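You operate a simulated robot arm through the tools that you are given. There is no shell and no other tool.

The job below is to be done with a simulated two-armed robot. You get a single attempt, and the scene is never put back.

TASK
Close up the pump drum, heater switch off first.
Fine: heat dial to OFF, spout aside, yellow lid and vent shut.
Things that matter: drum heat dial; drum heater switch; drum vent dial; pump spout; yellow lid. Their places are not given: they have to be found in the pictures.

It is judged by the outcome, as a careful person would: the job done as asked, and still so three seconds after it is handed in. It fails if anything else is knocked over, pushed out of place, dropped, spilled or broken. A push-on lid holds only when it is set on centred and level and pressed home; a screw cap is set on level and turned clockwise until tight.

THE ROBOT
Two 6-joint arms with two-finger parallel grippers on one trunk that stands fixed in place. Base frame: the origin is at the foot of the trunk, x ahead of it, y to its left, z up; the work surface is at about z = 0.86. Units: m, rad, N and s.
The left shoulder is at [0.28, 0.185, 1.155], the right one opposite. With the tool pointing down near the work surface each hand reaches from about 0.54 to 0.92 m from the base axis, measured 20 degrees to its own side. Payload 1.57 kg a hand.
Tool frame (each hand has its own): the origin (TCP) lies between the finger pads and is the grasp point; the fingertips stand 0.03 m ahead of it; z points along the fingers, y is the line along which they close. The gripper opens to 0.08 m. The fingers are 0.017 m wide and 0.012 m thick; the gripper's body (0.04 by 0.082 m) begins 0.08 m behind the TCP.
Orientation is that of the tool frame in the base frame, as a unit quaternion [x, y, z, w]. With the fingers straight down and closing along the base's y, the tool's x points along the base's -x, its y along +y and its z along -z.

THE INTERFACE
- The arms move only by the tool step_arm. It takes "left_moves", "right_moves" or both (then of equal length, played together; a hand with none holds still); each is a list of rows, each a list of 3 entries, a list of its own where there are three numbers: the shift along the tool's x, y, z in cm, then the turn, a rotation vector about the tool's x, y, z in rad, then the finger opening in cm, from 0 to 8. In form: [[[dx, dy, dz], [ax, ay, az], jaw], ...]. A call has 1 to 20 rows; each row is the pose to reach, as a shift and turn from the pose commanded when the call began, along the tool's axes at that moment. Rows are played at 5 a second. More than 0.05 m and 0.15 rad between two rows, or a gripper value outside its range, and nothing of the call is played. A pose out of reach is approached as far as the arm can. The call stops where the force on the tool passes 40 N (or 10 N more than at its start, if that is more) or the arm is blocked; 0.2 s more then pass. Each finger travels about 0.153 m/s and halts on what it meets, pressing with about 24 N; the grip force reading is that of the motor and also rises with nothing between the fingers. The clock runs only during rows and for 0.2 s after the last one: add rows that repeat a pose to give the fingers time. It gives the time, the measured TCP pose, the force on the tool (base axes), the opening and the grip force at its end, in the units of the frame above (readings bear some noise), with the torque about the TCP (base axes, N m) and any sound that the robot's microphone picked up, and new pictures: "views" is both (left out), scene, wrist or none (wrist: the cameras of the hands that moved).
- Cameras (640 x 400 px; columns grow to the right, rows downward): "scene" is now at [0.2488, -0.0018, 1.6059]; the picture's right is [0.04, -1.00, 0.00], its down [-0.67, -0.02, -0.74] and it looks along [0.74, 0.03, -0.67] (base axes); focal length 246 px, centre (320, 200). "left" rides on the left gripper at [0.072, 0.006, -0.122] in its tool frame; the picture's right is [-0.09, 1.00, 0.00], its down [-0.84, -0.08, -0.54] and it looks along [-0.54, -0.05, 0.84] (tool axes); focal length 238 px, centre (320, 200). "right" rides on the right gripper at [0.072, -0.007, -0.122] in its tool frame; the picture's right is [0.09, 1.00, 0.00], its down [-0.84, 0.08, -0.54] and it looks along [-0.54, 0.05, 0.84] (tool axes); focal length 238 px, centre (320, 200).
- lift_body(by): slides the trunk up (or, below 0, down) by that many m; the arms and the scene camera ride with it, the base frame stays. It gives what a move gives, with no picture.
- pan_tilt(pan, tilt): turns the head with the scene camera to pan (to the left, within 1.501 rad either way) and tilt (down, from -0.506 to 1.204), counted from straight ahead of the robot. It gives what a move gives, and a new picture of the scene camera.
- locate(camera, pixels): for up to 12 pixels [column, row] of the newest picture of that camera ("zoom" is the newest enlarged one), the place [x, y, z] in the base frame of the surface seen there, good to about 0.003 m, but the place of the scene camera against the robot may be out by one fixed shift of up to 0.012 m in any direction. The clock stands still meanwhile.
- enlarge(camera, box): a new picture of the part [left, top, right, bottom] of that camera's present view, enlarged. The clock stands still meanwhile.
- close_job(): hands the job in; it is judged then, once.

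Unless the task says otherwise, let go and move clear before handing in.

The tools are called after "Call:" as a command line: name --argument value ..., lists and objects as JSON in quotes. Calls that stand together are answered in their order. step_arm: Moves the arms, as the interface text tells. Its arguments: {"type":"object","properties":{"left_moves":{"type":"array","items":{"type":"array"}},"right_moves":{"type":"array","items":{"type":"array"}},"views":{"type":"string","enum":["both","scene","wrist","none"]}},"required":[]} The other tools are called the same way: lift_body (by) moves the trunk up or down; pan_tilt (pan, tilt) turns the head that bears the scene camera; locate (camera, pixels) gives the place of the surface under pixels of a picture; enlarge (camera, box) takes an enlarged picture of a part of a camera's view; close_job () hands the job in.

At the start:

```text
time: 0.0
left_position: [0.6051, 0.1899, 1.4]
left_orientation: [0.0, 1.0, 0.0, 0.0]
left_force: [0.5, -0.4, 0.0]
left_wrist_torque: [0.02, 0.01, 0.01]
left_grip_width: 0.0802
left_grip_force: 0.1
right_position: [0.5718, -0.2118, 1.425]
right_orientation: [-0.001, 1.0, 0.0, -0.001]
right_force: [0.7, 0.0, -0.3]
right_wrist_torque: [0.01, 0.04, 0.01]
right_grip_width: 0.08
right_grip_force: 0.1
trunk travel left (down, up): [-0.85, 0.14]
head pan, tilt (commanded): [0.035, 0.737]
```

scene: 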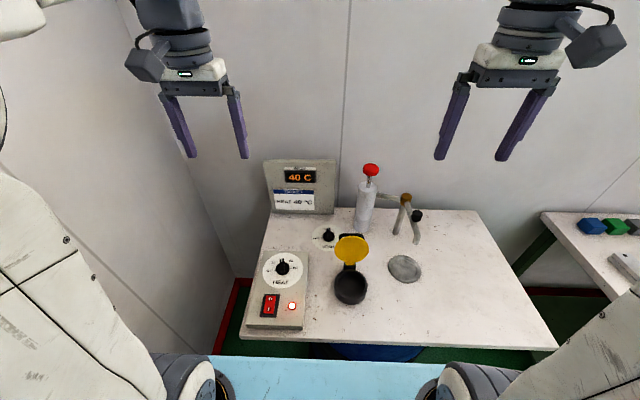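
right: 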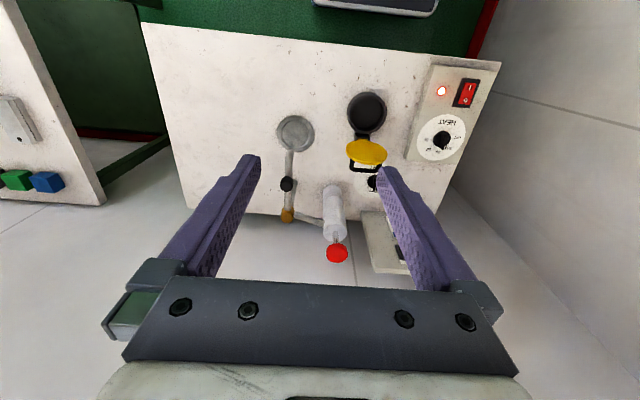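
left: 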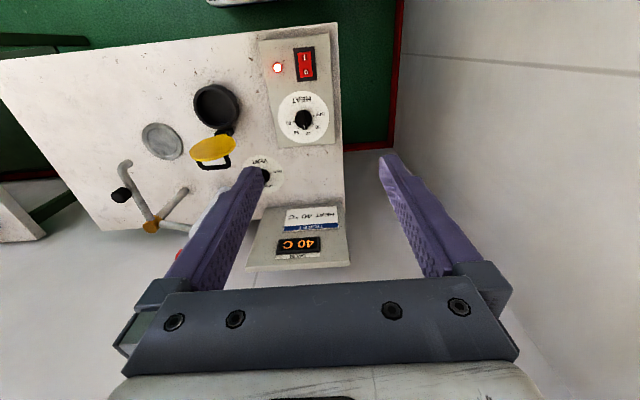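

The scene shows a heat panel with a dial (283,267), a rocker switch (270,304) with a lit lamp (291,306), a vent dial (328,236), a yellow lid (351,248) hinged over a black opening (350,288), and a pump with a spout (410,215) over a grey disc. I'll enlarge the key areas before moving.

Call:
enlarge --camera "scene" --box '[235, 220, 345, 340]'

Call:
enlarge --camera "scene" --box '[310, 150, 450, 310]'

Call:
enlarge --camera "left" --box '[100, 20, 360, 280]'

Call:
locate --camera "scene" --pixels '[[283, 267], [270, 299], [270, 310], [291, 306], [328, 236], [351, 248], [350, 288], [405, 268], [371, 170], [364, 215], [406, 198], [417, 216]]'

```text
3.33 times, centred on (290, 280) of scene
```

zoom: 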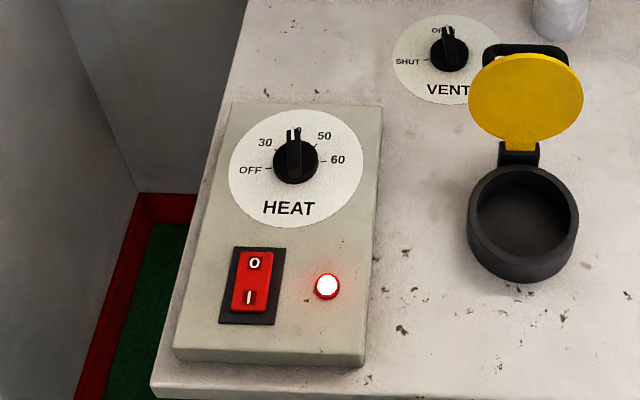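

```text
2.50 times, centred on (380, 230) of scene
```

zoom: 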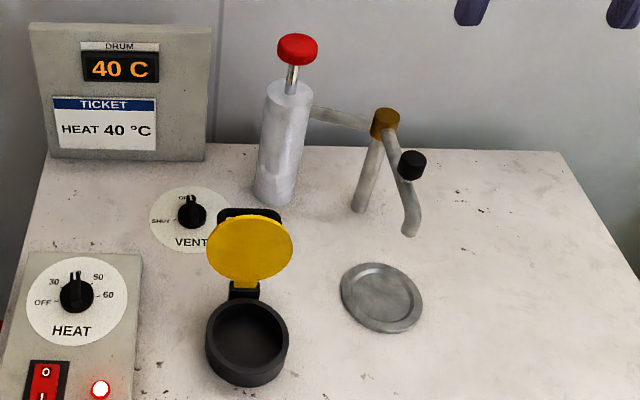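

```text
1.54 times, centred on (230, 150) of left
```

zoom: 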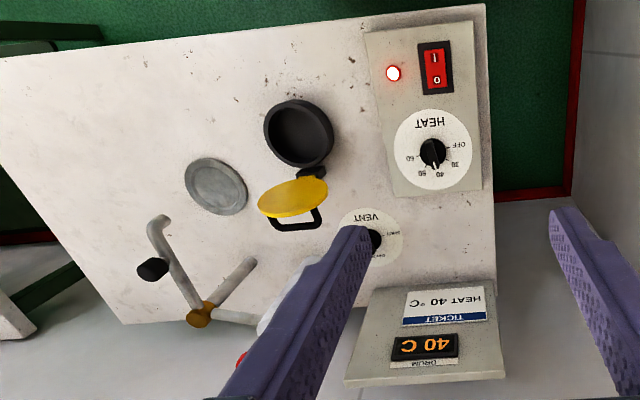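

```text
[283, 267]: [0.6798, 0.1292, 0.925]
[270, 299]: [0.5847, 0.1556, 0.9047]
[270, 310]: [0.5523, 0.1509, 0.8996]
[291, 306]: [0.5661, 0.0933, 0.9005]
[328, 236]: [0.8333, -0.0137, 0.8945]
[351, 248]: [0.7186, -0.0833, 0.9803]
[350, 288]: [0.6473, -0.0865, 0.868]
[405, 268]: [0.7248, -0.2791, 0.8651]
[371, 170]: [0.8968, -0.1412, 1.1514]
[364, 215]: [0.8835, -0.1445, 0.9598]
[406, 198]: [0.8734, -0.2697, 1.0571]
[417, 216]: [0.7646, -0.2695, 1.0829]
```

The rocker's I end (near side) looks pressed, lamp lit; both dials and the lid are clear in the zoom. Next I'll locate the same features through the wrist cameras, which carry no fixed shift.

Call:
locate --camera "left" --pixels '[[304, 119], [305, 58], [305, 72], [277, 67], [264, 176], [212, 148], [218, 106], [162, 141], [151, 226], [120, 195], [125, 165], [332, 85]]'

Call:
locate --camera "right" --pixels '[[441, 140], [467, 87], [466, 99], [441, 91], [371, 184], [367, 153], [367, 112], [295, 132], [288, 215], [287, 184], [337, 253], [290, 152]]'

Call:
enlarge --camera "right" --box '[260, 60, 500, 280]'

```text
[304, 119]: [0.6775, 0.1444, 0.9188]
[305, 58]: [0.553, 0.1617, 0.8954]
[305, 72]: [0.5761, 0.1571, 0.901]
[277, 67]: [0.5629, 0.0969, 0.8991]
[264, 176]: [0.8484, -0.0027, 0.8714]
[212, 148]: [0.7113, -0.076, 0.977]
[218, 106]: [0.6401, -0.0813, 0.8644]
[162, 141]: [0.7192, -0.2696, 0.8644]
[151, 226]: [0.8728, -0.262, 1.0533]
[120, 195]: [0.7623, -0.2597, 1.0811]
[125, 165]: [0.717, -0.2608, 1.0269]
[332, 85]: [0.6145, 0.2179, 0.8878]
```

```text
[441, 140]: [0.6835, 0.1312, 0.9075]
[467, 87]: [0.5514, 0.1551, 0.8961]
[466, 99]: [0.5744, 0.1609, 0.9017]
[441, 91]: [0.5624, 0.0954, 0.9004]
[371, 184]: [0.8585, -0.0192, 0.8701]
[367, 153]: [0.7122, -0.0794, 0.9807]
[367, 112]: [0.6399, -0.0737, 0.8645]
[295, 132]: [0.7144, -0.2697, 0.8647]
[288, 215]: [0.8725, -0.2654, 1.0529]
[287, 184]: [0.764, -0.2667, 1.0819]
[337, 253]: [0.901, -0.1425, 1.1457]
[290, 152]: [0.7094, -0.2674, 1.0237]
```

```text
1.82 times, centred on (380, 170) of right
```

zoom: 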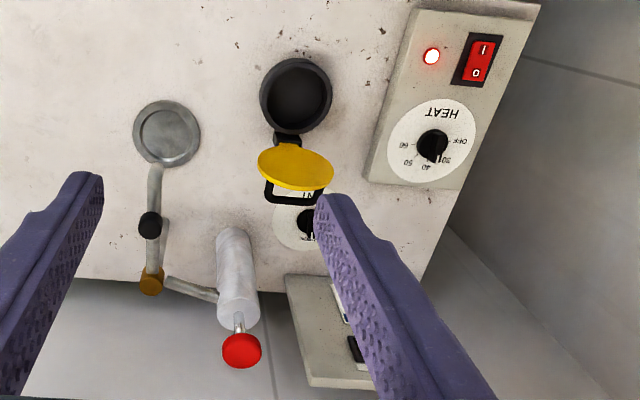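

Wrist cameras put the switch at about (0.553–0.576, 0.158, 0.90), with the heat dial near (0.68, 0.14), the vent dial near (0.85, −0.01), and the spout hinge near (0.873, −0.264) with its tip over the grey disc. I'll bring the left hand, fingers closed, to about 20 cm above the switch for a closer look.

Call:
step_arm --left_moves '[[[0.5, -0.5, 4.5], [0, 0, 0], 4], [[1, -1, 9], [0, 0, 0], 1], [[1.5, -1.5, 13.5], [0, 0, 0], 0], [[2, -2, 18], [0, 0, 0], 0], [[2.5, -2.5, 22], [0, 0, 0], 0], [[3, -3.3, 25], [0, 0, 0], 0], [[3, -3.3, 25], [0, 0, 0], 0]]' --views "both"

```text
time: 1.6
left_position: [0.5754, 0.1573, 1.1481]
left_orientation: [0.0, 1.0, -0.001, 0.001]
left_force: [0.1, 0.1, -0.6]
left_wrist_torque: [-0.04, -0.01, 0.02]
left_grip_width: 0.0002
left_grip_force: 21.1
right_position: [0.571, -0.2134, 1.4268]
right_orientation: [0.0, 1.0, 0.0, 0.0]
right_force: [-0.8, -0.5, -0.7]
right_wrist_torque: [0.01, -0.01, -0.01]
right_grip_width: 0.0799
right_grip_force: 0.1
trunk travel left (down, up): [-0.85, 0.14]
head pan, tilt (commanded): [0.035, 0.737]
```

scene: 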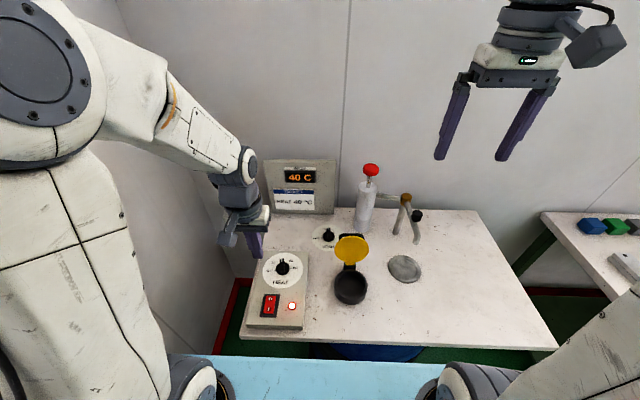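
left: 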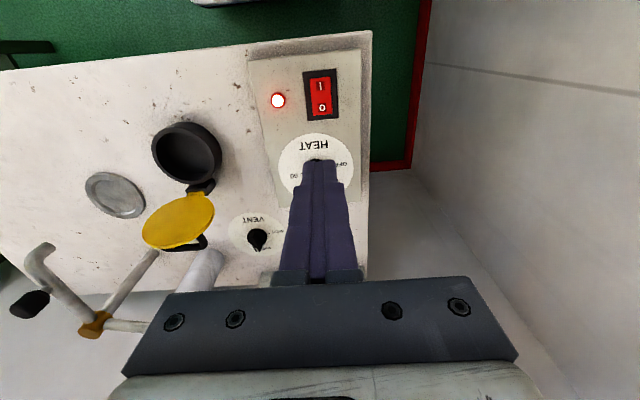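

The switch is at (321,95) in the left wrist view, with the "0" end lower (farther from the robot). I'll zoom and locate its ends and corners.

Call:
enlarge --camera "left" --box '[250, 50, 380, 210]'

Call:
locate --camera "left" --pixels '[[321, 79], [321, 86], [322, 97], [322, 105], [322, 113], [313, 98], [330, 98], [308, 73], [336, 117], [278, 100], [300, 122], [321, 159]]'

```text
2.50 times, centred on (315, 130) of left
```

zoom: 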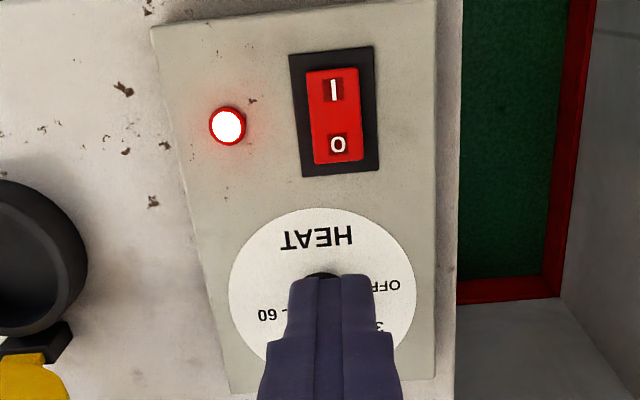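

```text
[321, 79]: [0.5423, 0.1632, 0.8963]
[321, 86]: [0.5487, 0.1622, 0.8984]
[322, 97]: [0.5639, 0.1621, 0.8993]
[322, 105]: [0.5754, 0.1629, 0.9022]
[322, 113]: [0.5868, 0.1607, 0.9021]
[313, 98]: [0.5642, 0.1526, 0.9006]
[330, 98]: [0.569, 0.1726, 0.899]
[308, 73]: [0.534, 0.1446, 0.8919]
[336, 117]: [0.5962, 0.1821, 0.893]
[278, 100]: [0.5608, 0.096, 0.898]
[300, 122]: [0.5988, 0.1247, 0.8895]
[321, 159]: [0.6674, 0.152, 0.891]
```

The rocker runs x 0.542–0.588 and y 0.152–0.173, top about 0.902 at the "0" end. I'll lower the closed fingertips to about 1 cm above that end and check.

Call:
step_arm --left_moves '[[[-0.5, 0.4, 4.5], [0, 0, 0], 0], [[-0.5, 0.4, 9], [0, 0, 0], 0], [[-0.5, 0.4, 13.5], [0, 0, 0], 0], [[-0.5, 0.4, 17], [0, 0, 0], 0], [[-0.5, 0.4, 20], [0, 0, 0], 0], [[-0.5, 0.4, 20.5], [0, 0, 0], 0]]' --views "both"

```text
time: 3.0
left_position: [0.5791, 0.162, 0.944]
left_orientation: [0.0, 1.0, 0.001, 0.0]
left_force: [-0.3, 0.3, -0.5]
left_wrist_torque: [0.01, 0.02, -0.02]
left_grip_width: 0.0001
left_grip_force: 21.1
right_position: [0.572, -0.2127, 1.4253]
right_orientation: [0.0, 1.0, 0.0, -0.001]
right_force: [-0.9, -0.6, 0.0]
right_wrist_torque: [-0.02, 0.02, 0.02]
right_grip_width: 0.0801
right_grip_force: 0.1
trunk travel left (down, up): [-0.85, 0.14]
head pan, tilt (commanded): [0.035, 0.737]
```

scene: 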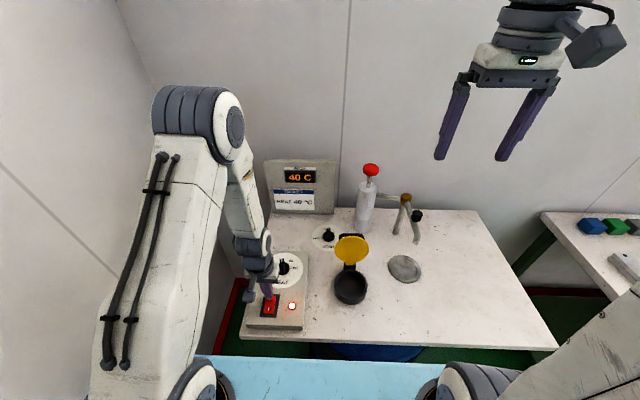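
left: 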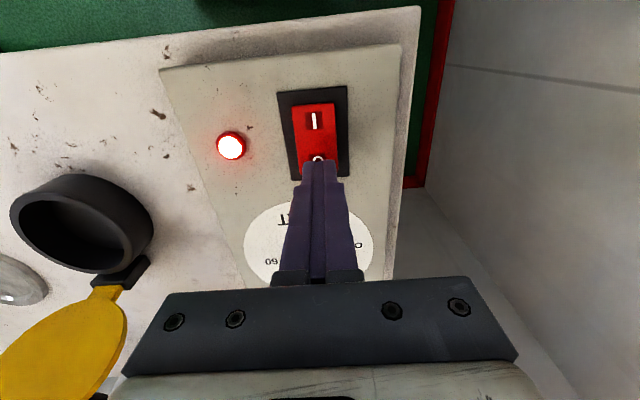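

The fingertips hover at the "0" mark (318,160). I'll press straight down in small steps.

Call:
step_arm --left_moves '[[[0, 0, 0.6], [0, 0, 0], 0], [[0, 0, 1.0], [0, 0, 0], 0], [[0, 0, 1.3], [0, 0, 0], 0], [[0, 0, 1.6], [0, 0, 0], 0], [[0, 0, 1.9], [0, 0, 0], 0]]' --views "both"

```text
time: 4.2
left_position: [0.5792, 0.1608, 0.9305]
left_orientation: [-0.002, 1.0, 0.0, 0.001]
left_force: [-4.2, 1.9, 28.2]
left_wrist_torque: [0.08, 0.34, 0.02]
left_grip_width: 0.0
left_grip_force: 20.8
right_position: [0.5696, -0.2125, 1.4266]
right_orientation: [0.001, 1.0, 0.0, 0.0]
right_force: [-0.1, -0.6, 0.5]
right_wrist_torque: [-0.04, -0.06, -0.03]
right_grip_width: 0.0802
right_grip_force: 0.1
trunk travel left (down, up): [-0.85, 0.14]
head pan, tilt (commanded): [0.035, 0.737]
heard: click
stopped in row 5 (left hand): the force on the tool passed its limit at 47 N (the readings are from after the stop); the commanded pose is now the measured one
```

scene: 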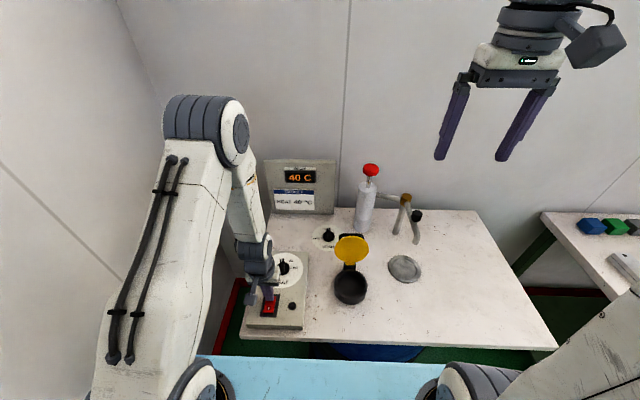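
left: 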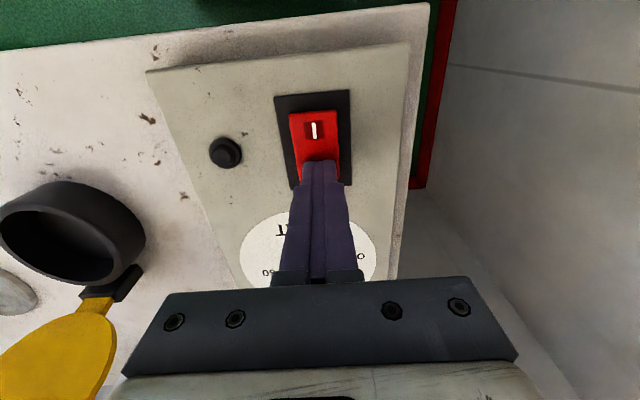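

A click was heard and the lamp (225,152) is dark, so the heater is off. I'll rise and open the fingers to view the heat dial.

Call:
step_arm --left_moves '[[[0, 0, -4], [0, 0, 0], 0], [[0, 0, -8], [0, 0, 0], 2], [[-1, -0.5, -12], [0, 0, 0], 5], [[-2, -1.5, -16], [0, 0, 0], 8], [[-2, -1.5, -16], [0, 0, 0], 8]]' --views "both"

Call:
enlarge --camera "left" --box '[250, 50, 410, 210]'

Call:
enlarge --camera "scene" --box '[235, 220, 345, 340]'

```text
time: 5.4
left_position: [0.599, 0.1461, 1.0879]
left_orientation: [0.0, 1.0, 0.0, 0.002]
left_force: [-0.2, 1.1, -0.2]
left_wrist_torque: [0.02, 0.02, 0.02]
left_grip_width: 0.08
left_grip_force: 0.1
right_position: [0.5713, -0.2119, 1.4263]
right_orientation: [0.0, 1.0, 0.0, 0.001]
right_force: [-0.5, 0.6, 0.7]
right_wrist_torque: [0.0, -0.02, 0.01]
right_grip_width: 0.0798
right_grip_force: 0.0
trunk travel left (down, up): [-0.85, 0.14]
head pan, tilt (commanded): [0.035, 0.737]
```

scene: 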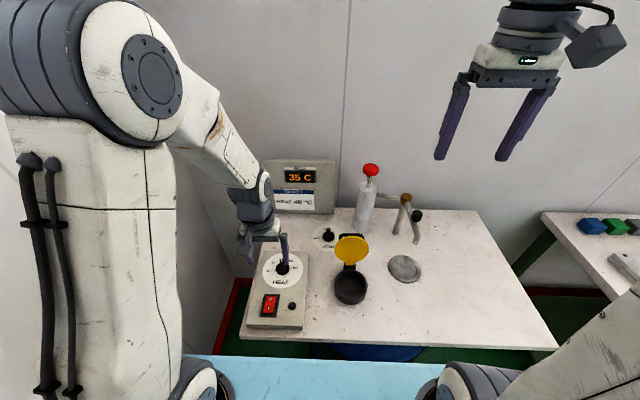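
left: 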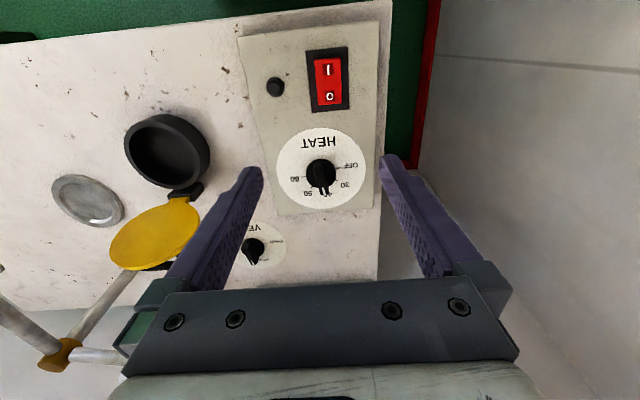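

```text
2.50 times, centred on (330, 130) of left
```

zoom: 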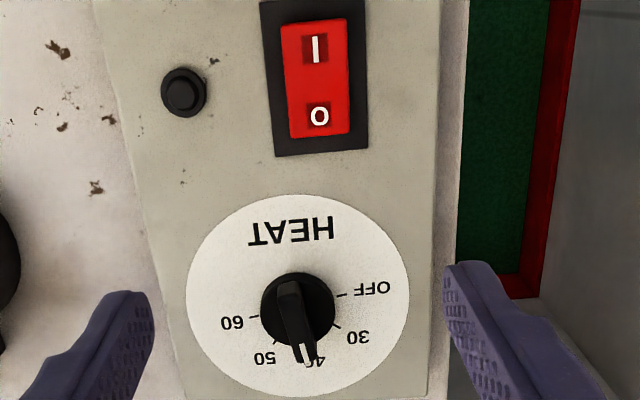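

```text
3.33 times, centred on (290, 280) of scene
```

zoom: 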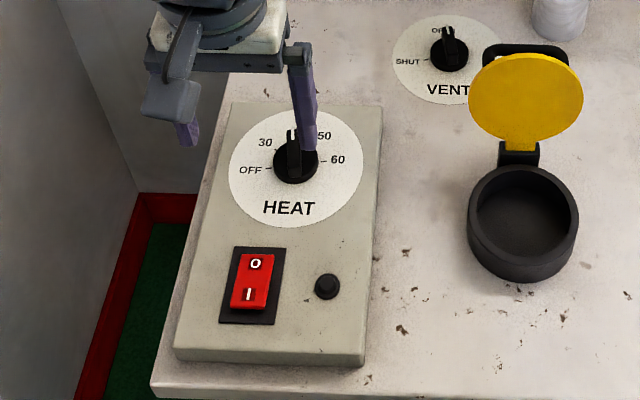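

The rocker now shows "0" pressed, the lamp is dark and the display reads 35 °C. The heat pointer sits at 40 with OFF about 90° counter-clockwise from above. I'll locate the fin ends, ticks and disc edge.

Call:
locate --camera "zoom" --pixels '[[293, 160], [265, 168], [322, 160], [277, 150], [312, 150]]'

Call:
locate --camera "left" --pixels '[[318, 166], [320, 172], [323, 180], [325, 192], [337, 168], [302, 177], [334, 181], [311, 188], [319, 130], [278, 170], [365, 172], [327, 206]]'

Call:
enlarge --camera "left" --box '[290, 140, 350, 210]'

```text
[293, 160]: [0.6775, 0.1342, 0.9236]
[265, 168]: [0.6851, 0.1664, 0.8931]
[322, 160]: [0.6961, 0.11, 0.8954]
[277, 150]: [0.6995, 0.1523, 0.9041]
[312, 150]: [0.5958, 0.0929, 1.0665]
```

```text
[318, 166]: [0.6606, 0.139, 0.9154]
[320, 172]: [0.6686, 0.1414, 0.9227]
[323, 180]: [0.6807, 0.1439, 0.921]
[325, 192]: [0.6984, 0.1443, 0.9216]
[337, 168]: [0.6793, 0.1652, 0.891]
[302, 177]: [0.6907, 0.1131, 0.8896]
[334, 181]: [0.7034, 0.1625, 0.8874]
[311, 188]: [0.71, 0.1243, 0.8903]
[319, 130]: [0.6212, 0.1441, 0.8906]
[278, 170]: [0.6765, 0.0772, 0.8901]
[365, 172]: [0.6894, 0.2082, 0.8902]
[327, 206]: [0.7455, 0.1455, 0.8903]
```

```text
5.71 times, centred on (320, 175) of left
```

zoom: 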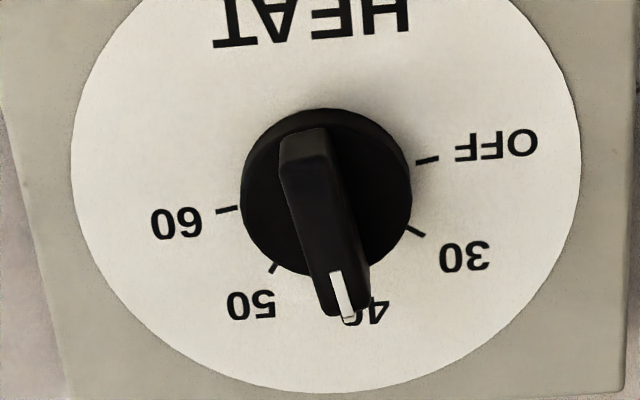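

The fin runs from about (0.661, 0.139) to (0.700, 0.144), roughly 8° from +x, top near z 0.922. I'll locate the flange of the knob to judge how deep I can grip.

Call:
locate --camera "zoom" --pixels '[[262, 190], [385, 180], [360, 130], [395, 200], [302, 140], [325, 220], [345, 290], [300, 200], [335, 200], [430, 160], [228, 210], [340, 262]]'

```text
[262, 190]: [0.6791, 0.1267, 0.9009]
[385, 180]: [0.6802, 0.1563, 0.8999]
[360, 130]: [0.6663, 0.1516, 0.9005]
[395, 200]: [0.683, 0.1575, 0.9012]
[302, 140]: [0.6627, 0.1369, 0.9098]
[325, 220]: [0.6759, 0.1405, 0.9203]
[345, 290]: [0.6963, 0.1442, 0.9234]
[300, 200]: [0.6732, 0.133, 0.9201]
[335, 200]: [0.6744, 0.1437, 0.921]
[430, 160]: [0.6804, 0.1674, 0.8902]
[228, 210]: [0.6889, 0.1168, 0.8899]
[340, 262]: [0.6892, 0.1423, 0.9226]
```

The flange top is at z 0.9005 and the fin at 0.921, centred near (0.682, 0.141). Before gripping, I'll go above it and test in free air that the wrist can turn the full range.

Call:
step_arm --left_moves '[[[-3, -0.2, 3], [0, 0, 0], 8], [[-6, -0.4, 6], [0, 0, 0], 6], [[-8.3, -0.4, 8], [0, 0, 0], 4], [[-8.3, -0.4, 8], [0, 0, -0.14], 4], [[-8.3, -0.4, 8], [0, 0, -0.28], 4], [[-8.3, -0.4, 8], [0, 0, -0.42], 4], [[-8.3, -0.4, 8], [0, 0, -0.56], 4], [[-8.3, -0.4, 8], [0, 0, -0.7], 4], [[-8.3, -0.4, 8], [0, 0, -0.84], 4], [[-8.3, -0.4, 8], [0, 0, -0.98], 4], [[-8.3, -0.4, 8], [0, 0, -1.12], 4], [[-8.3, -0.4, 8], [0, 0, -1.26], 4], [[-8.3, -0.4, 8], [0, 0, -1.4], 4], [[-8.3, -0.4, 8], [0, 0, -1.54], 4], [[-8.3, -0.4, 8], [0, 0, -1.68], 4], [[-8.3, -0.4, 8], [0, 0, -1.82], 4]]' --views "both"

```text
time: 8.8
left_position: [0.6827, 0.1431, 1.0081]
left_orientation: [0.791, -0.612, 0.001, -0.001]
left_force: [0.5, 1.3, 0.3]
left_wrist_torque: [-0.01, -0.04, 0.0]
left_grip_width: 0.0398
left_grip_force: 0.1
right_position: [0.5699, -0.2129, 1.4265]
right_orientation: [0.0, 1.0, 0.0, -0.001]
right_force: [-0.6, -0.3, 0.3]
right_wrist_torque: [-0.04, -0.03, -0.01]
right_grip_width: 0.08
right_grip_force: 0.1
trunk travel left (down, up): [-0.85, 0.14]
head pan, tilt (commanded): [0.035, 0.737]
```

scene: 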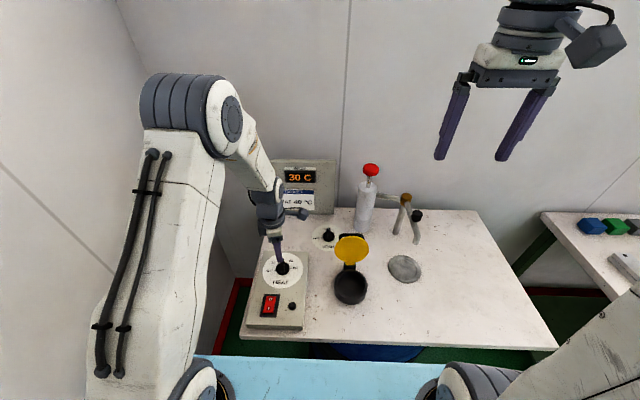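
left: 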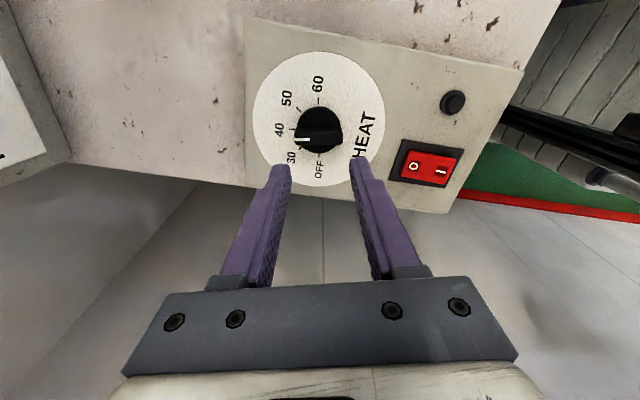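

The wrist turned cleanly to about 104°, so the range is fine. I'll turn back to align with the fin (about 8°), lower to just above it, and check alignment.

Call:
step_arm --left_moves '[[[0, 0, 0], [0, 0, 0.14], 4], [[0, 0, 0], [0, 0, 0.28], 4], [[0, 0, 0], [0, 0, 0.42], 4], [[0, 0, 0], [0, 0, 0.56], 4], [[0, 0, 0], [0, 0, 0.7], 4], [[0, 0, 0], [0, 0, 0.84], 4], [[0, 0, 0], [0, 0, 0.98], 4], [[0, 0, 0], [0, 0, 1.12], 4], [[0, 0, 0], [0, 0, 1.26], 4], [[0, 0, 0], [0, 0, 1.4], 4], [[0, 0, 0], [0, 0, 1.54], 4], [[0, 0, 0], [0, 0, 1.67], 4], [[0, 0, 3], [0, 0, 1.67], 4], [[0, 0, 4.5], [0, 0, 1.67], 4], [[0, 0, 4.5], [0, 0, 1.67], 4]]' --views "both"

Call:
enlarge --camera "left" --box '[260, 90, 380, 210]'

Call:
enlarge --camera "scene" --box '[250, 220, 320, 300]'

```text
time: 12.0
left_position: [0.683, 0.142, 0.9623]
left_orientation: [-0.075, 0.997, 0.0, 0.0]
left_force: [-0.2, -0.3, -1.1]
left_wrist_torque: [0.0, 0.0, 0.03]
left_grip_width: 0.0398
left_grip_force: 0.1
right_position: [0.5712, -0.212, 1.4258]
right_orientation: [0.001, 1.0, 0.0, 0.0]
right_force: [1.1, -0.7, -0.8]
right_wrist_torque: [0.0, 0.01, -0.03]
right_grip_width: 0.0801
right_grip_force: 0.2
trunk travel left (down, up): [-0.85, 0.14]
head pan, tilt (commanded): [0.035, 0.737]
```

scene: 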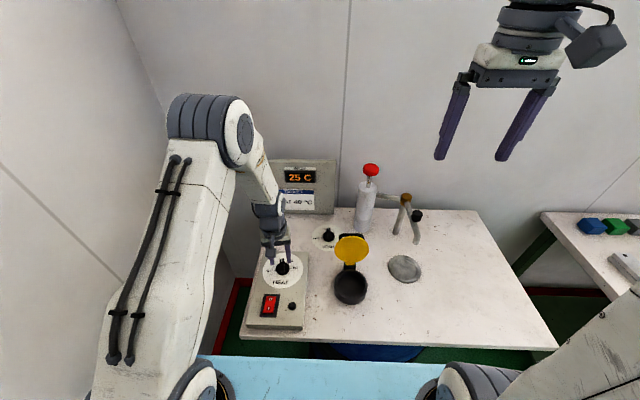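
left: 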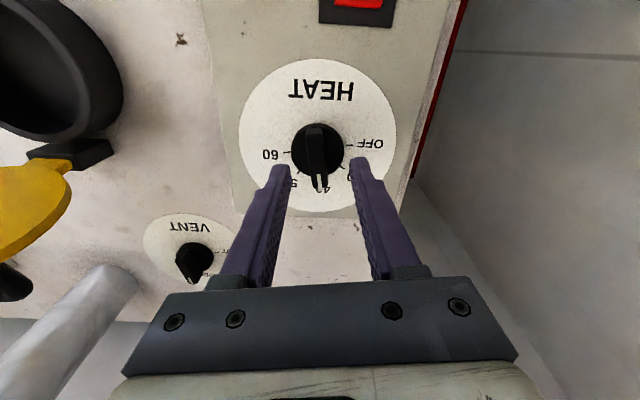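

```text
3.33 times, centred on (320, 150) of left
```

zoom: 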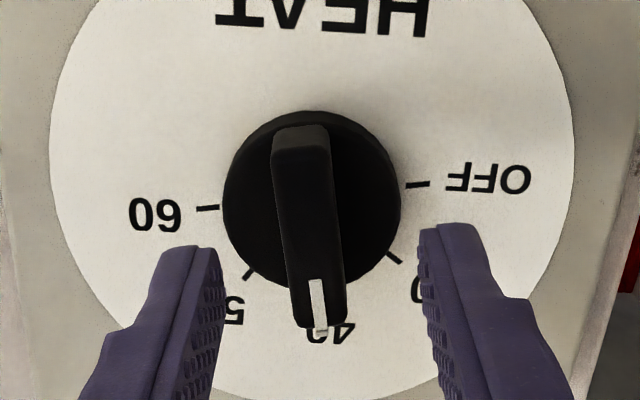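

```text
5.00 times, centred on (285, 260) of scene
```

zoom: 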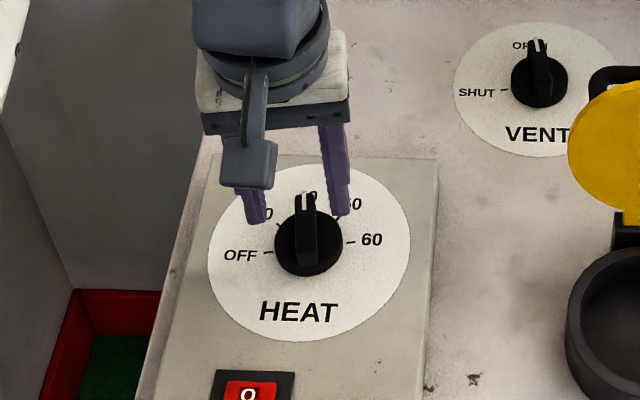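

The fin lies between the fingers, offset by about 2 mm in tool x and y. I'll correct that, lower so the tips are at z≈0.9045, and close on the fin.

Call:
step_arm --left_moves '[[[0.2, -0.24, 0], [0, 0, 0], 4], [[0.2, -0.24, 1.5], [0, 0, 0], 4], [[0.2, -0.24, 2.75], [0, 0, 0], 4], [[0.2, -0.24, 2.75], [0, 0, 0], 2.5], [[0.2, -0.24, 2.75], [0, 0, 0], 0.5], [[0.2, -0.24, 2.75], [0, 0, 0], 0.5]]' --views "both"

```text
time: 13.4
left_position: [0.6815, 0.1398, 0.9344]
left_orientation: [-0.076, 0.997, 0.0, 0.001]
left_force: [0.4, 3.2, -0.5]
left_wrist_torque: [0.18, -0.16, 0.04]
left_grip_width: 0.0127
left_grip_force: 29.8
right_position: [0.5704, -0.2125, 1.4262]
right_orientation: [0.0, 1.0, 0.0, 0.0]
right_force: [0.7, 0.2, -0.1]
right_wrist_torque: [0.0, 0.02, -0.01]
right_grip_width: 0.0801
right_grip_force: 0.0
trunk travel left (down, up): [-0.85, 0.14]
head pan, tilt (commanded): [0.035, 0.737]
```

scene: 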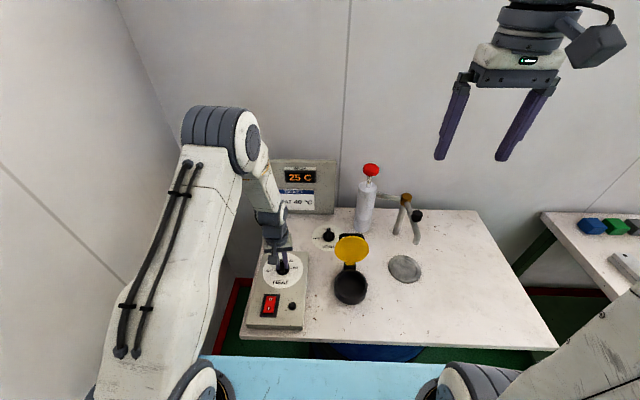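
left: 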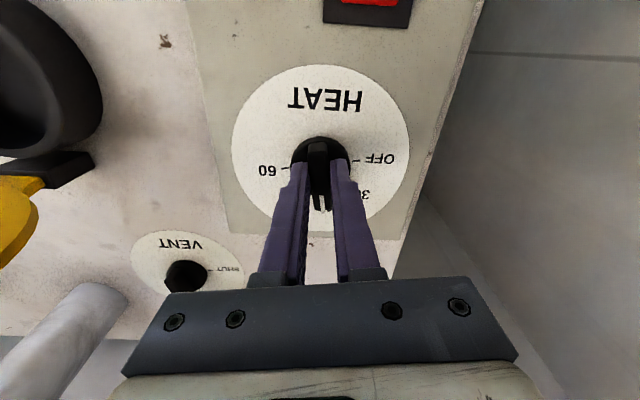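

The fin is gripped (width 12.7 mm). I'll turn it counter-clockwise (negative about tool z) about 91° toward OFF.

Call:
step_arm --left_moves '[[[0, 0, 0], [0, 0, -0.14], 0.5], [[0, 0, 0], [0, 0, -0.28], 0.5], [[0, 0, 0], [0, 0, -0.42], 0.5], [[0, 0, 0], [0, 0, -0.56], 0.5], [[0, 0, 0], [0, 0, -0.7], 0.5], [[0, 0, 0], [0, 0, -0.84], 0.5], [[0, 0, 0], [0, 0, -0.98], 0.5], [[0, 0, 0], [0, 0, -1.12], 0.5], [[0, 0, 0], [0, 0, -1.26], 0.5], [[0, 0, 0], [0, 0, -1.4], 0.5], [[0, 0, 0], [0, 0, -1.5], 0.5], [[0, 0, 0], [0, 0, -1.57], 0.5], [[0, 0, 0], [0, 0, -1.57], 0.5]]' --views "both"

Call:
enlarge --camera "left" --box '[240, 60, 400, 220]'

Call:
enlarge --camera "scene" --box '[250, 220, 320, 300]'

```text
time: 15.6
left_position: [0.6844, 0.1378, 0.9349]
left_orientation: [-0.677, 0.736, -0.004, 0.003]
left_force: [7.0, -15.5, -14.7]
left_wrist_torque: [-0.97, 0.3, 0.0]
left_grip_width: 0.0129
left_grip_force: 30.3
right_position: [0.5729, -0.2124, 1.4257]
right_orientation: [-0.001, 1.0, 0.001, -0.001]
right_force: [0.2, -0.1, -0.2]
right_wrist_torque: [0.01, 0.05, 0.01]
right_grip_width: 0.0801
right_grip_force: 0.0
trunk travel left (down, up): [-0.85, 0.14]
head pan, tilt (commanded): [0.035, 0.737]
stopped in row 10 (left hand): the force on the tool passed its limit at 41 N (the readings are from after the stop); the commanded pose is now the measured one
```

scene: 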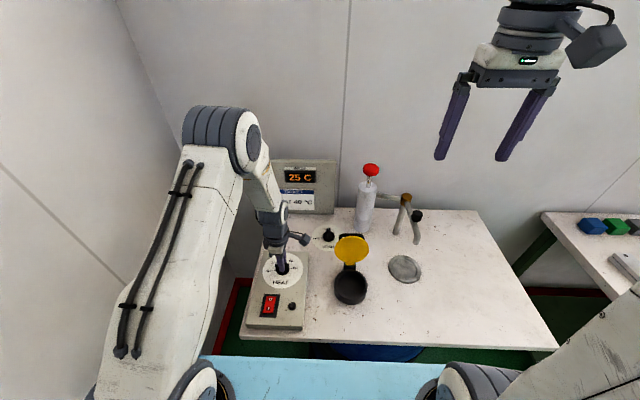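
left: 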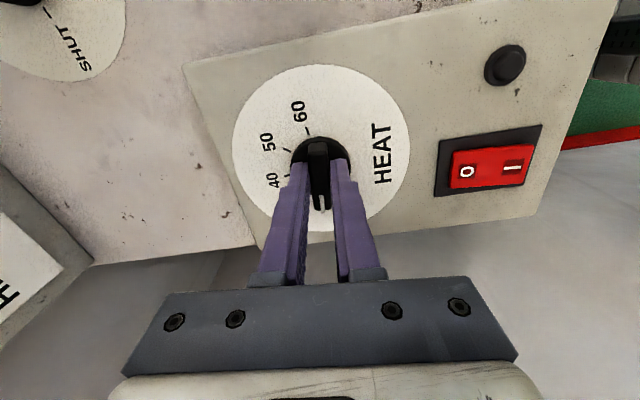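

```text
2.50 times, centred on (320, 140) of left
```

zoom: 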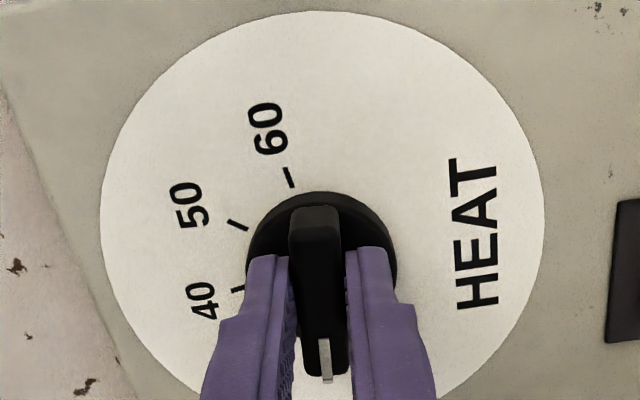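

```text
5.00 times, centred on (285, 260) of scene
```

zoom: 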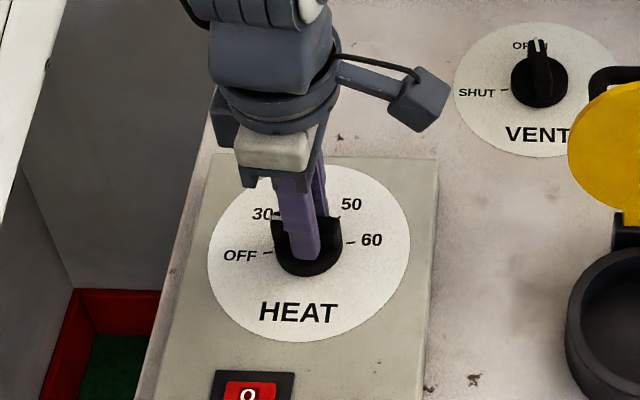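

The turn stopped at about 85° because my grip was roughly 3 mm off the rotation axis (side force built up). I'll release, re-centre at about (0.6846, 0.140), and regrip before finishing the last ~15°.

Call:
step_arm --left_moves '[[[0, 0, 0], [0, 0, 0], 2], [[0, 0, 0], [0, 0, 0], 3], [[-0.24, 0, 0], [0, 0, 0], 3], [[-0.24, 0, 0], [0, 0, 0], 3], [[-0.24, 0, 0], [0, 0, 0], 1.5], [[-0.24, 0, 0], [0, 0, 0], 0.5], [[-0.24, 0, 0], [0, 0, 0], 0.5]]' --views "wrist"

```text
time: 17.2
left_position: [0.6846, 0.1408, 0.9358]
left_orientation: [-0.678, 0.735, -0.003, 0.003]
left_force: [7.3, 0.9, -0.7]
left_wrist_torque: [0.07, 0.3, -0.02]
left_grip_width: 0.0129
left_grip_force: 29.9
right_position: [0.5723, -0.2116, 1.4257]
right_orientation: [0.0, 1.0, 0.0, 0.0]
right_force: [-0.6, -0.6, 0.4]
right_wrist_torque: [-0.01, 0.03, 0.01]
right_grip_width: 0.0801
right_grip_force: 0.0
trunk travel left (down, up): [-0.85, 0.14]
head pan, tilt (commanded): [0.035, 0.737]
```

left: 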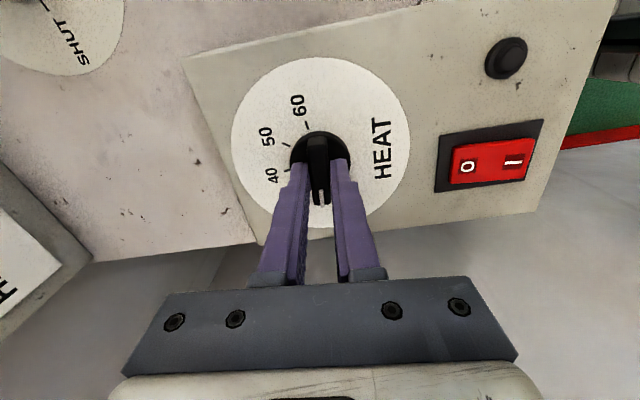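

Regripped with low force (7 N). I'll turn the remaining ~0.25 rad counter-clockwise.

Call:
step_arm --left_moves '[[[0, 0, 0], [0, 0, -0.08], 0.5], [[0, 0, 0], [0, 0, -0.16], 0.5], [[0, 0, 0], [0, 0, -0.22], 0.5], [[0, 0, 0], [0, 0, -0.26], 0.5], [[0, 0, 0], [0, 0, -0.26], 0.5]]' --views "both"

Call:
enlarge --camera "left" --box '[240, 60, 400, 220]'

Call:
enlarge --camera "scene" --box '[250, 220, 320, 300]'

```text
time: 18.4
left_position: [0.6845, 0.1404, 0.9362]
left_orientation: [0.767, -0.642, 0.004, -0.003]
left_force: [10.4, 0.0, 2.7]
left_wrist_torque: [-0.14, 0.22, -0.21]
left_grip_width: 0.0127
left_grip_force: 29.9
right_position: [0.5714, -0.2106, 1.4261]
right_orientation: [0.0, 1.0, 0.0, 0.0]
right_force: [0.5, -0.1, 0.1]
right_wrist_torque: [0.0, 0.0, 0.04]
right_grip_width: 0.0801
right_grip_force: 0.2
trunk travel left (down, up): [-0.85, 0.14]
head pan, tilt (commanded): [0.035, 0.737]
```

scene: 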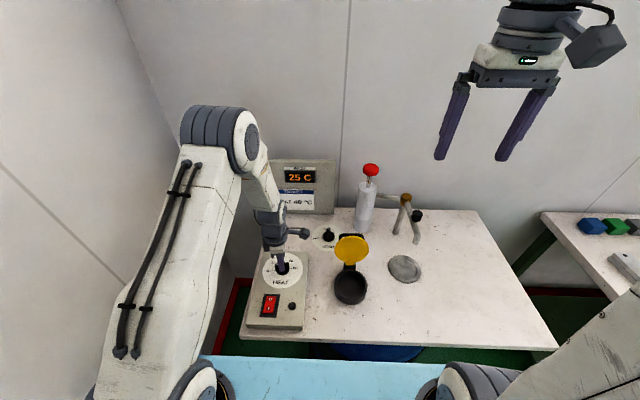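
left: 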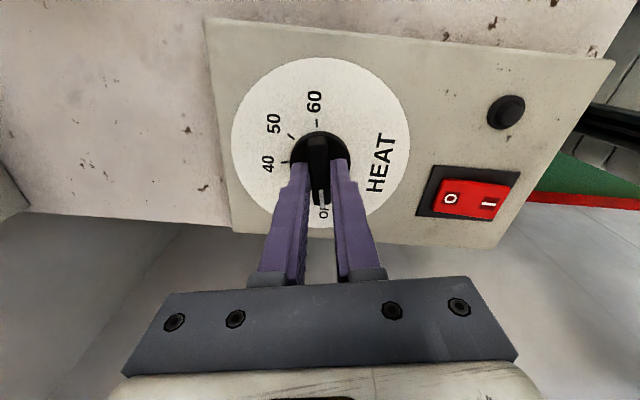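

```text
2.50 times, centred on (320, 140) of left
```

zoom: 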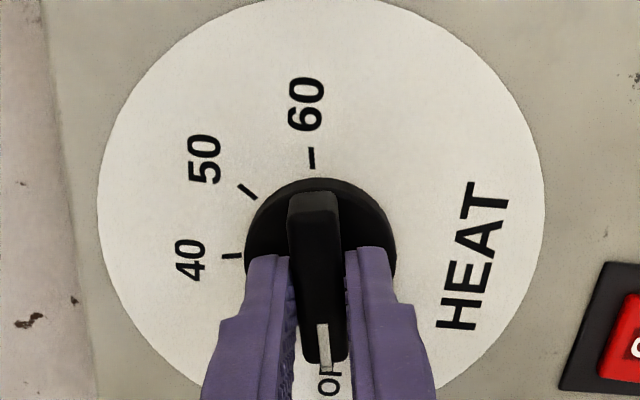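

```text
5.00 times, centred on (285, 260) of scene
```

zoom: 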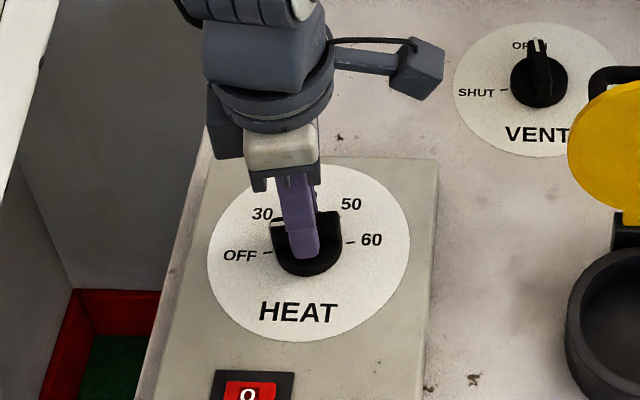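

The yaw is now about 100° and the pointer's white mark lies over the "OFF" text (325,350 in the zoom). I'll release, rise and check.

Call:
step_arm --left_moves '[[[0, 0, 0], [0, 0, 0], 2], [[0, 0, 0], [0, 0, 0], 4], [[0, 0, -2], [0, 0, 0], 4], [[0, 0, -5], [0, 0, 0], 5], [[0, 0, -9], [0, 0, 0], 6], [[0, 0, -12], [0, 0, 0], 7]]' --views "both"

Call:
enlarge --camera "left" --box '[240, 60, 400, 220]'

Call:
enlarge --camera "scene" --box '[250, 220, 320, 300]'

```text
time: 19.8
left_position: [0.6824, 0.1415, 1.0564]
left_orientation: [0.767, -0.641, 0.003, -0.003]
left_force: [-0.1, 0.6, -0.1]
left_wrist_torque: [0.0, 0.04, 0.02]
left_grip_width: 0.07
left_grip_force: 0.0
right_position: [0.5702, -0.2117, 1.426]
right_orientation: [0.0, 1.0, 0.0, 0.0]
right_force: [0.0, -0.7, 0.3]
right_wrist_torque: [-0.03, 0.0, 0.0]
right_grip_width: 0.0799
right_grip_force: 0.1
trunk travel left (down, up): [-0.85, 0.14]
head pan, tilt (commanded): [0.035, 0.737]
```

scene: 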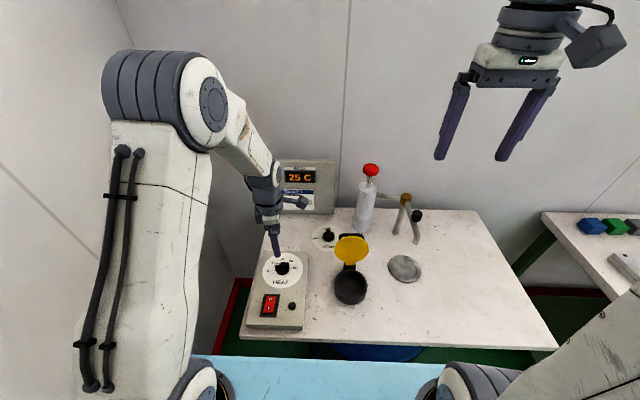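
left: 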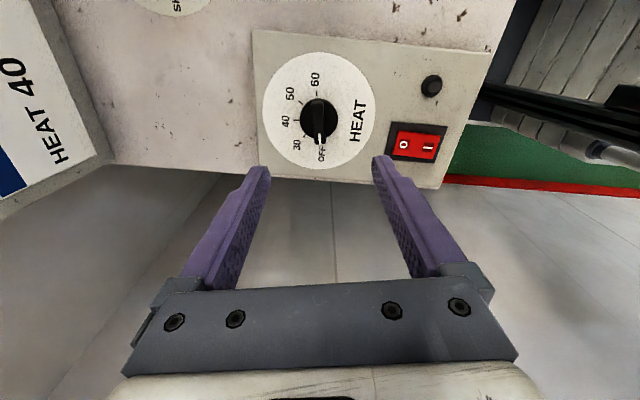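

```text
2.50 times, centred on (320, 140) of left
```

zoom: 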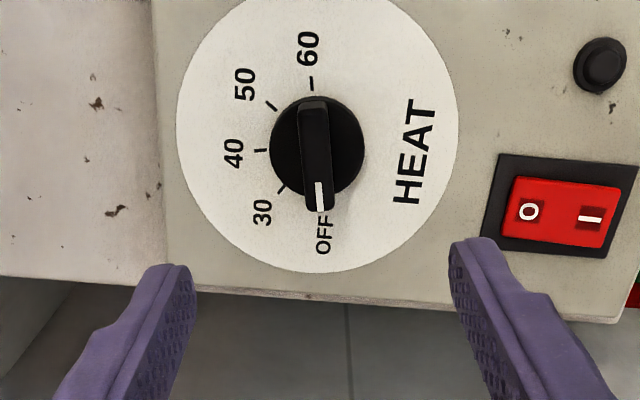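

```text
5.00 times, centred on (285, 260) of scene
```

zoom: 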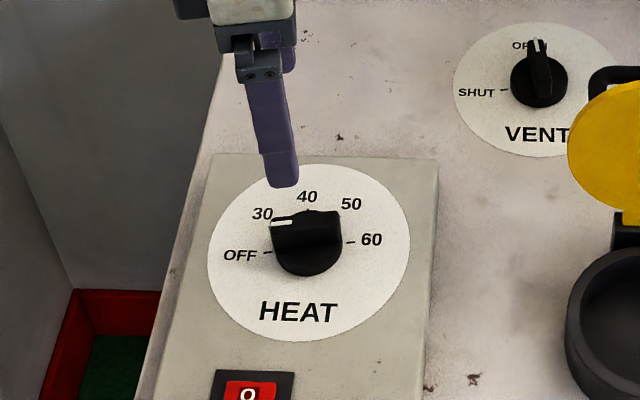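

In the wrist zoom the white mark sits on OFF (321,200 → text 323,236), opposite the 60 tick; the computed fin angle matches OFF within about 2°. Next is the spout, so I'll raise the left hand clear and look closely at the spout with the right camera.

Call:
enlarge --camera "right" --box '[240, 100, 360, 280]'

Call:
enlarge --camera "scene" --box '[340, 150, 460, 290]'

Call:
locate --camera "right" --pixels '[[288, 215], [287, 206], [287, 195], [286, 183], [289, 172], [290, 160], [291, 151], [310, 222], [325, 228], [334, 205], [332, 192], [337, 253]]'

```text
2.22 times, centred on (300, 190) of right
```

zoom: 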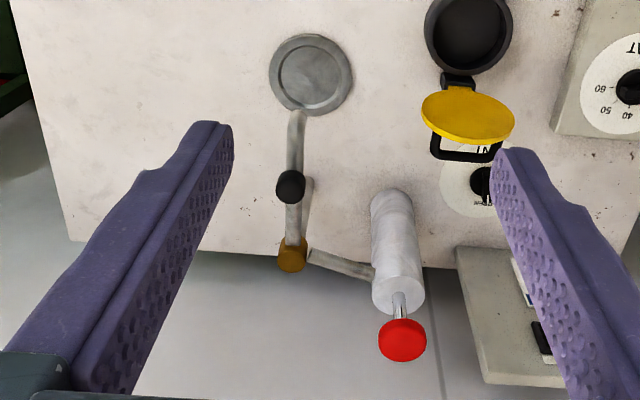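

```text
2.86 times, centred on (400, 220) of scene
```

zoom: 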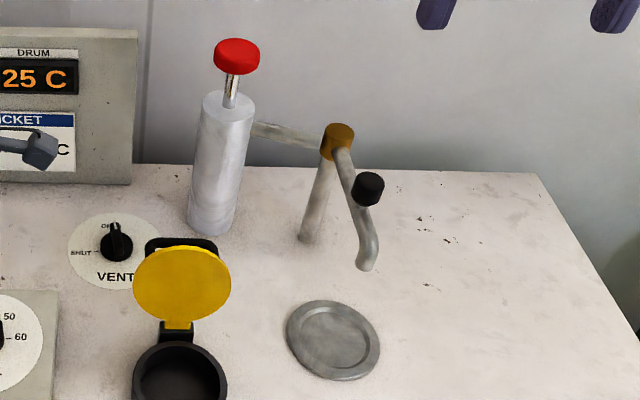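

```text
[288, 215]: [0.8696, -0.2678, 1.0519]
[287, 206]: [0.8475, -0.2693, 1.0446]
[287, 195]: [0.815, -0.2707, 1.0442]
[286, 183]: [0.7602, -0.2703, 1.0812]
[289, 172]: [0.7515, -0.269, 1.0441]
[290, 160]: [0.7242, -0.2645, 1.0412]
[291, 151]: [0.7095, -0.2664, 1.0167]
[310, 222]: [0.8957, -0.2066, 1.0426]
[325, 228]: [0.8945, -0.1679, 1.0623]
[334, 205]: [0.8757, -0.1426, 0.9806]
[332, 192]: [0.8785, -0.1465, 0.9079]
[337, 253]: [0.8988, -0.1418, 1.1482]
```

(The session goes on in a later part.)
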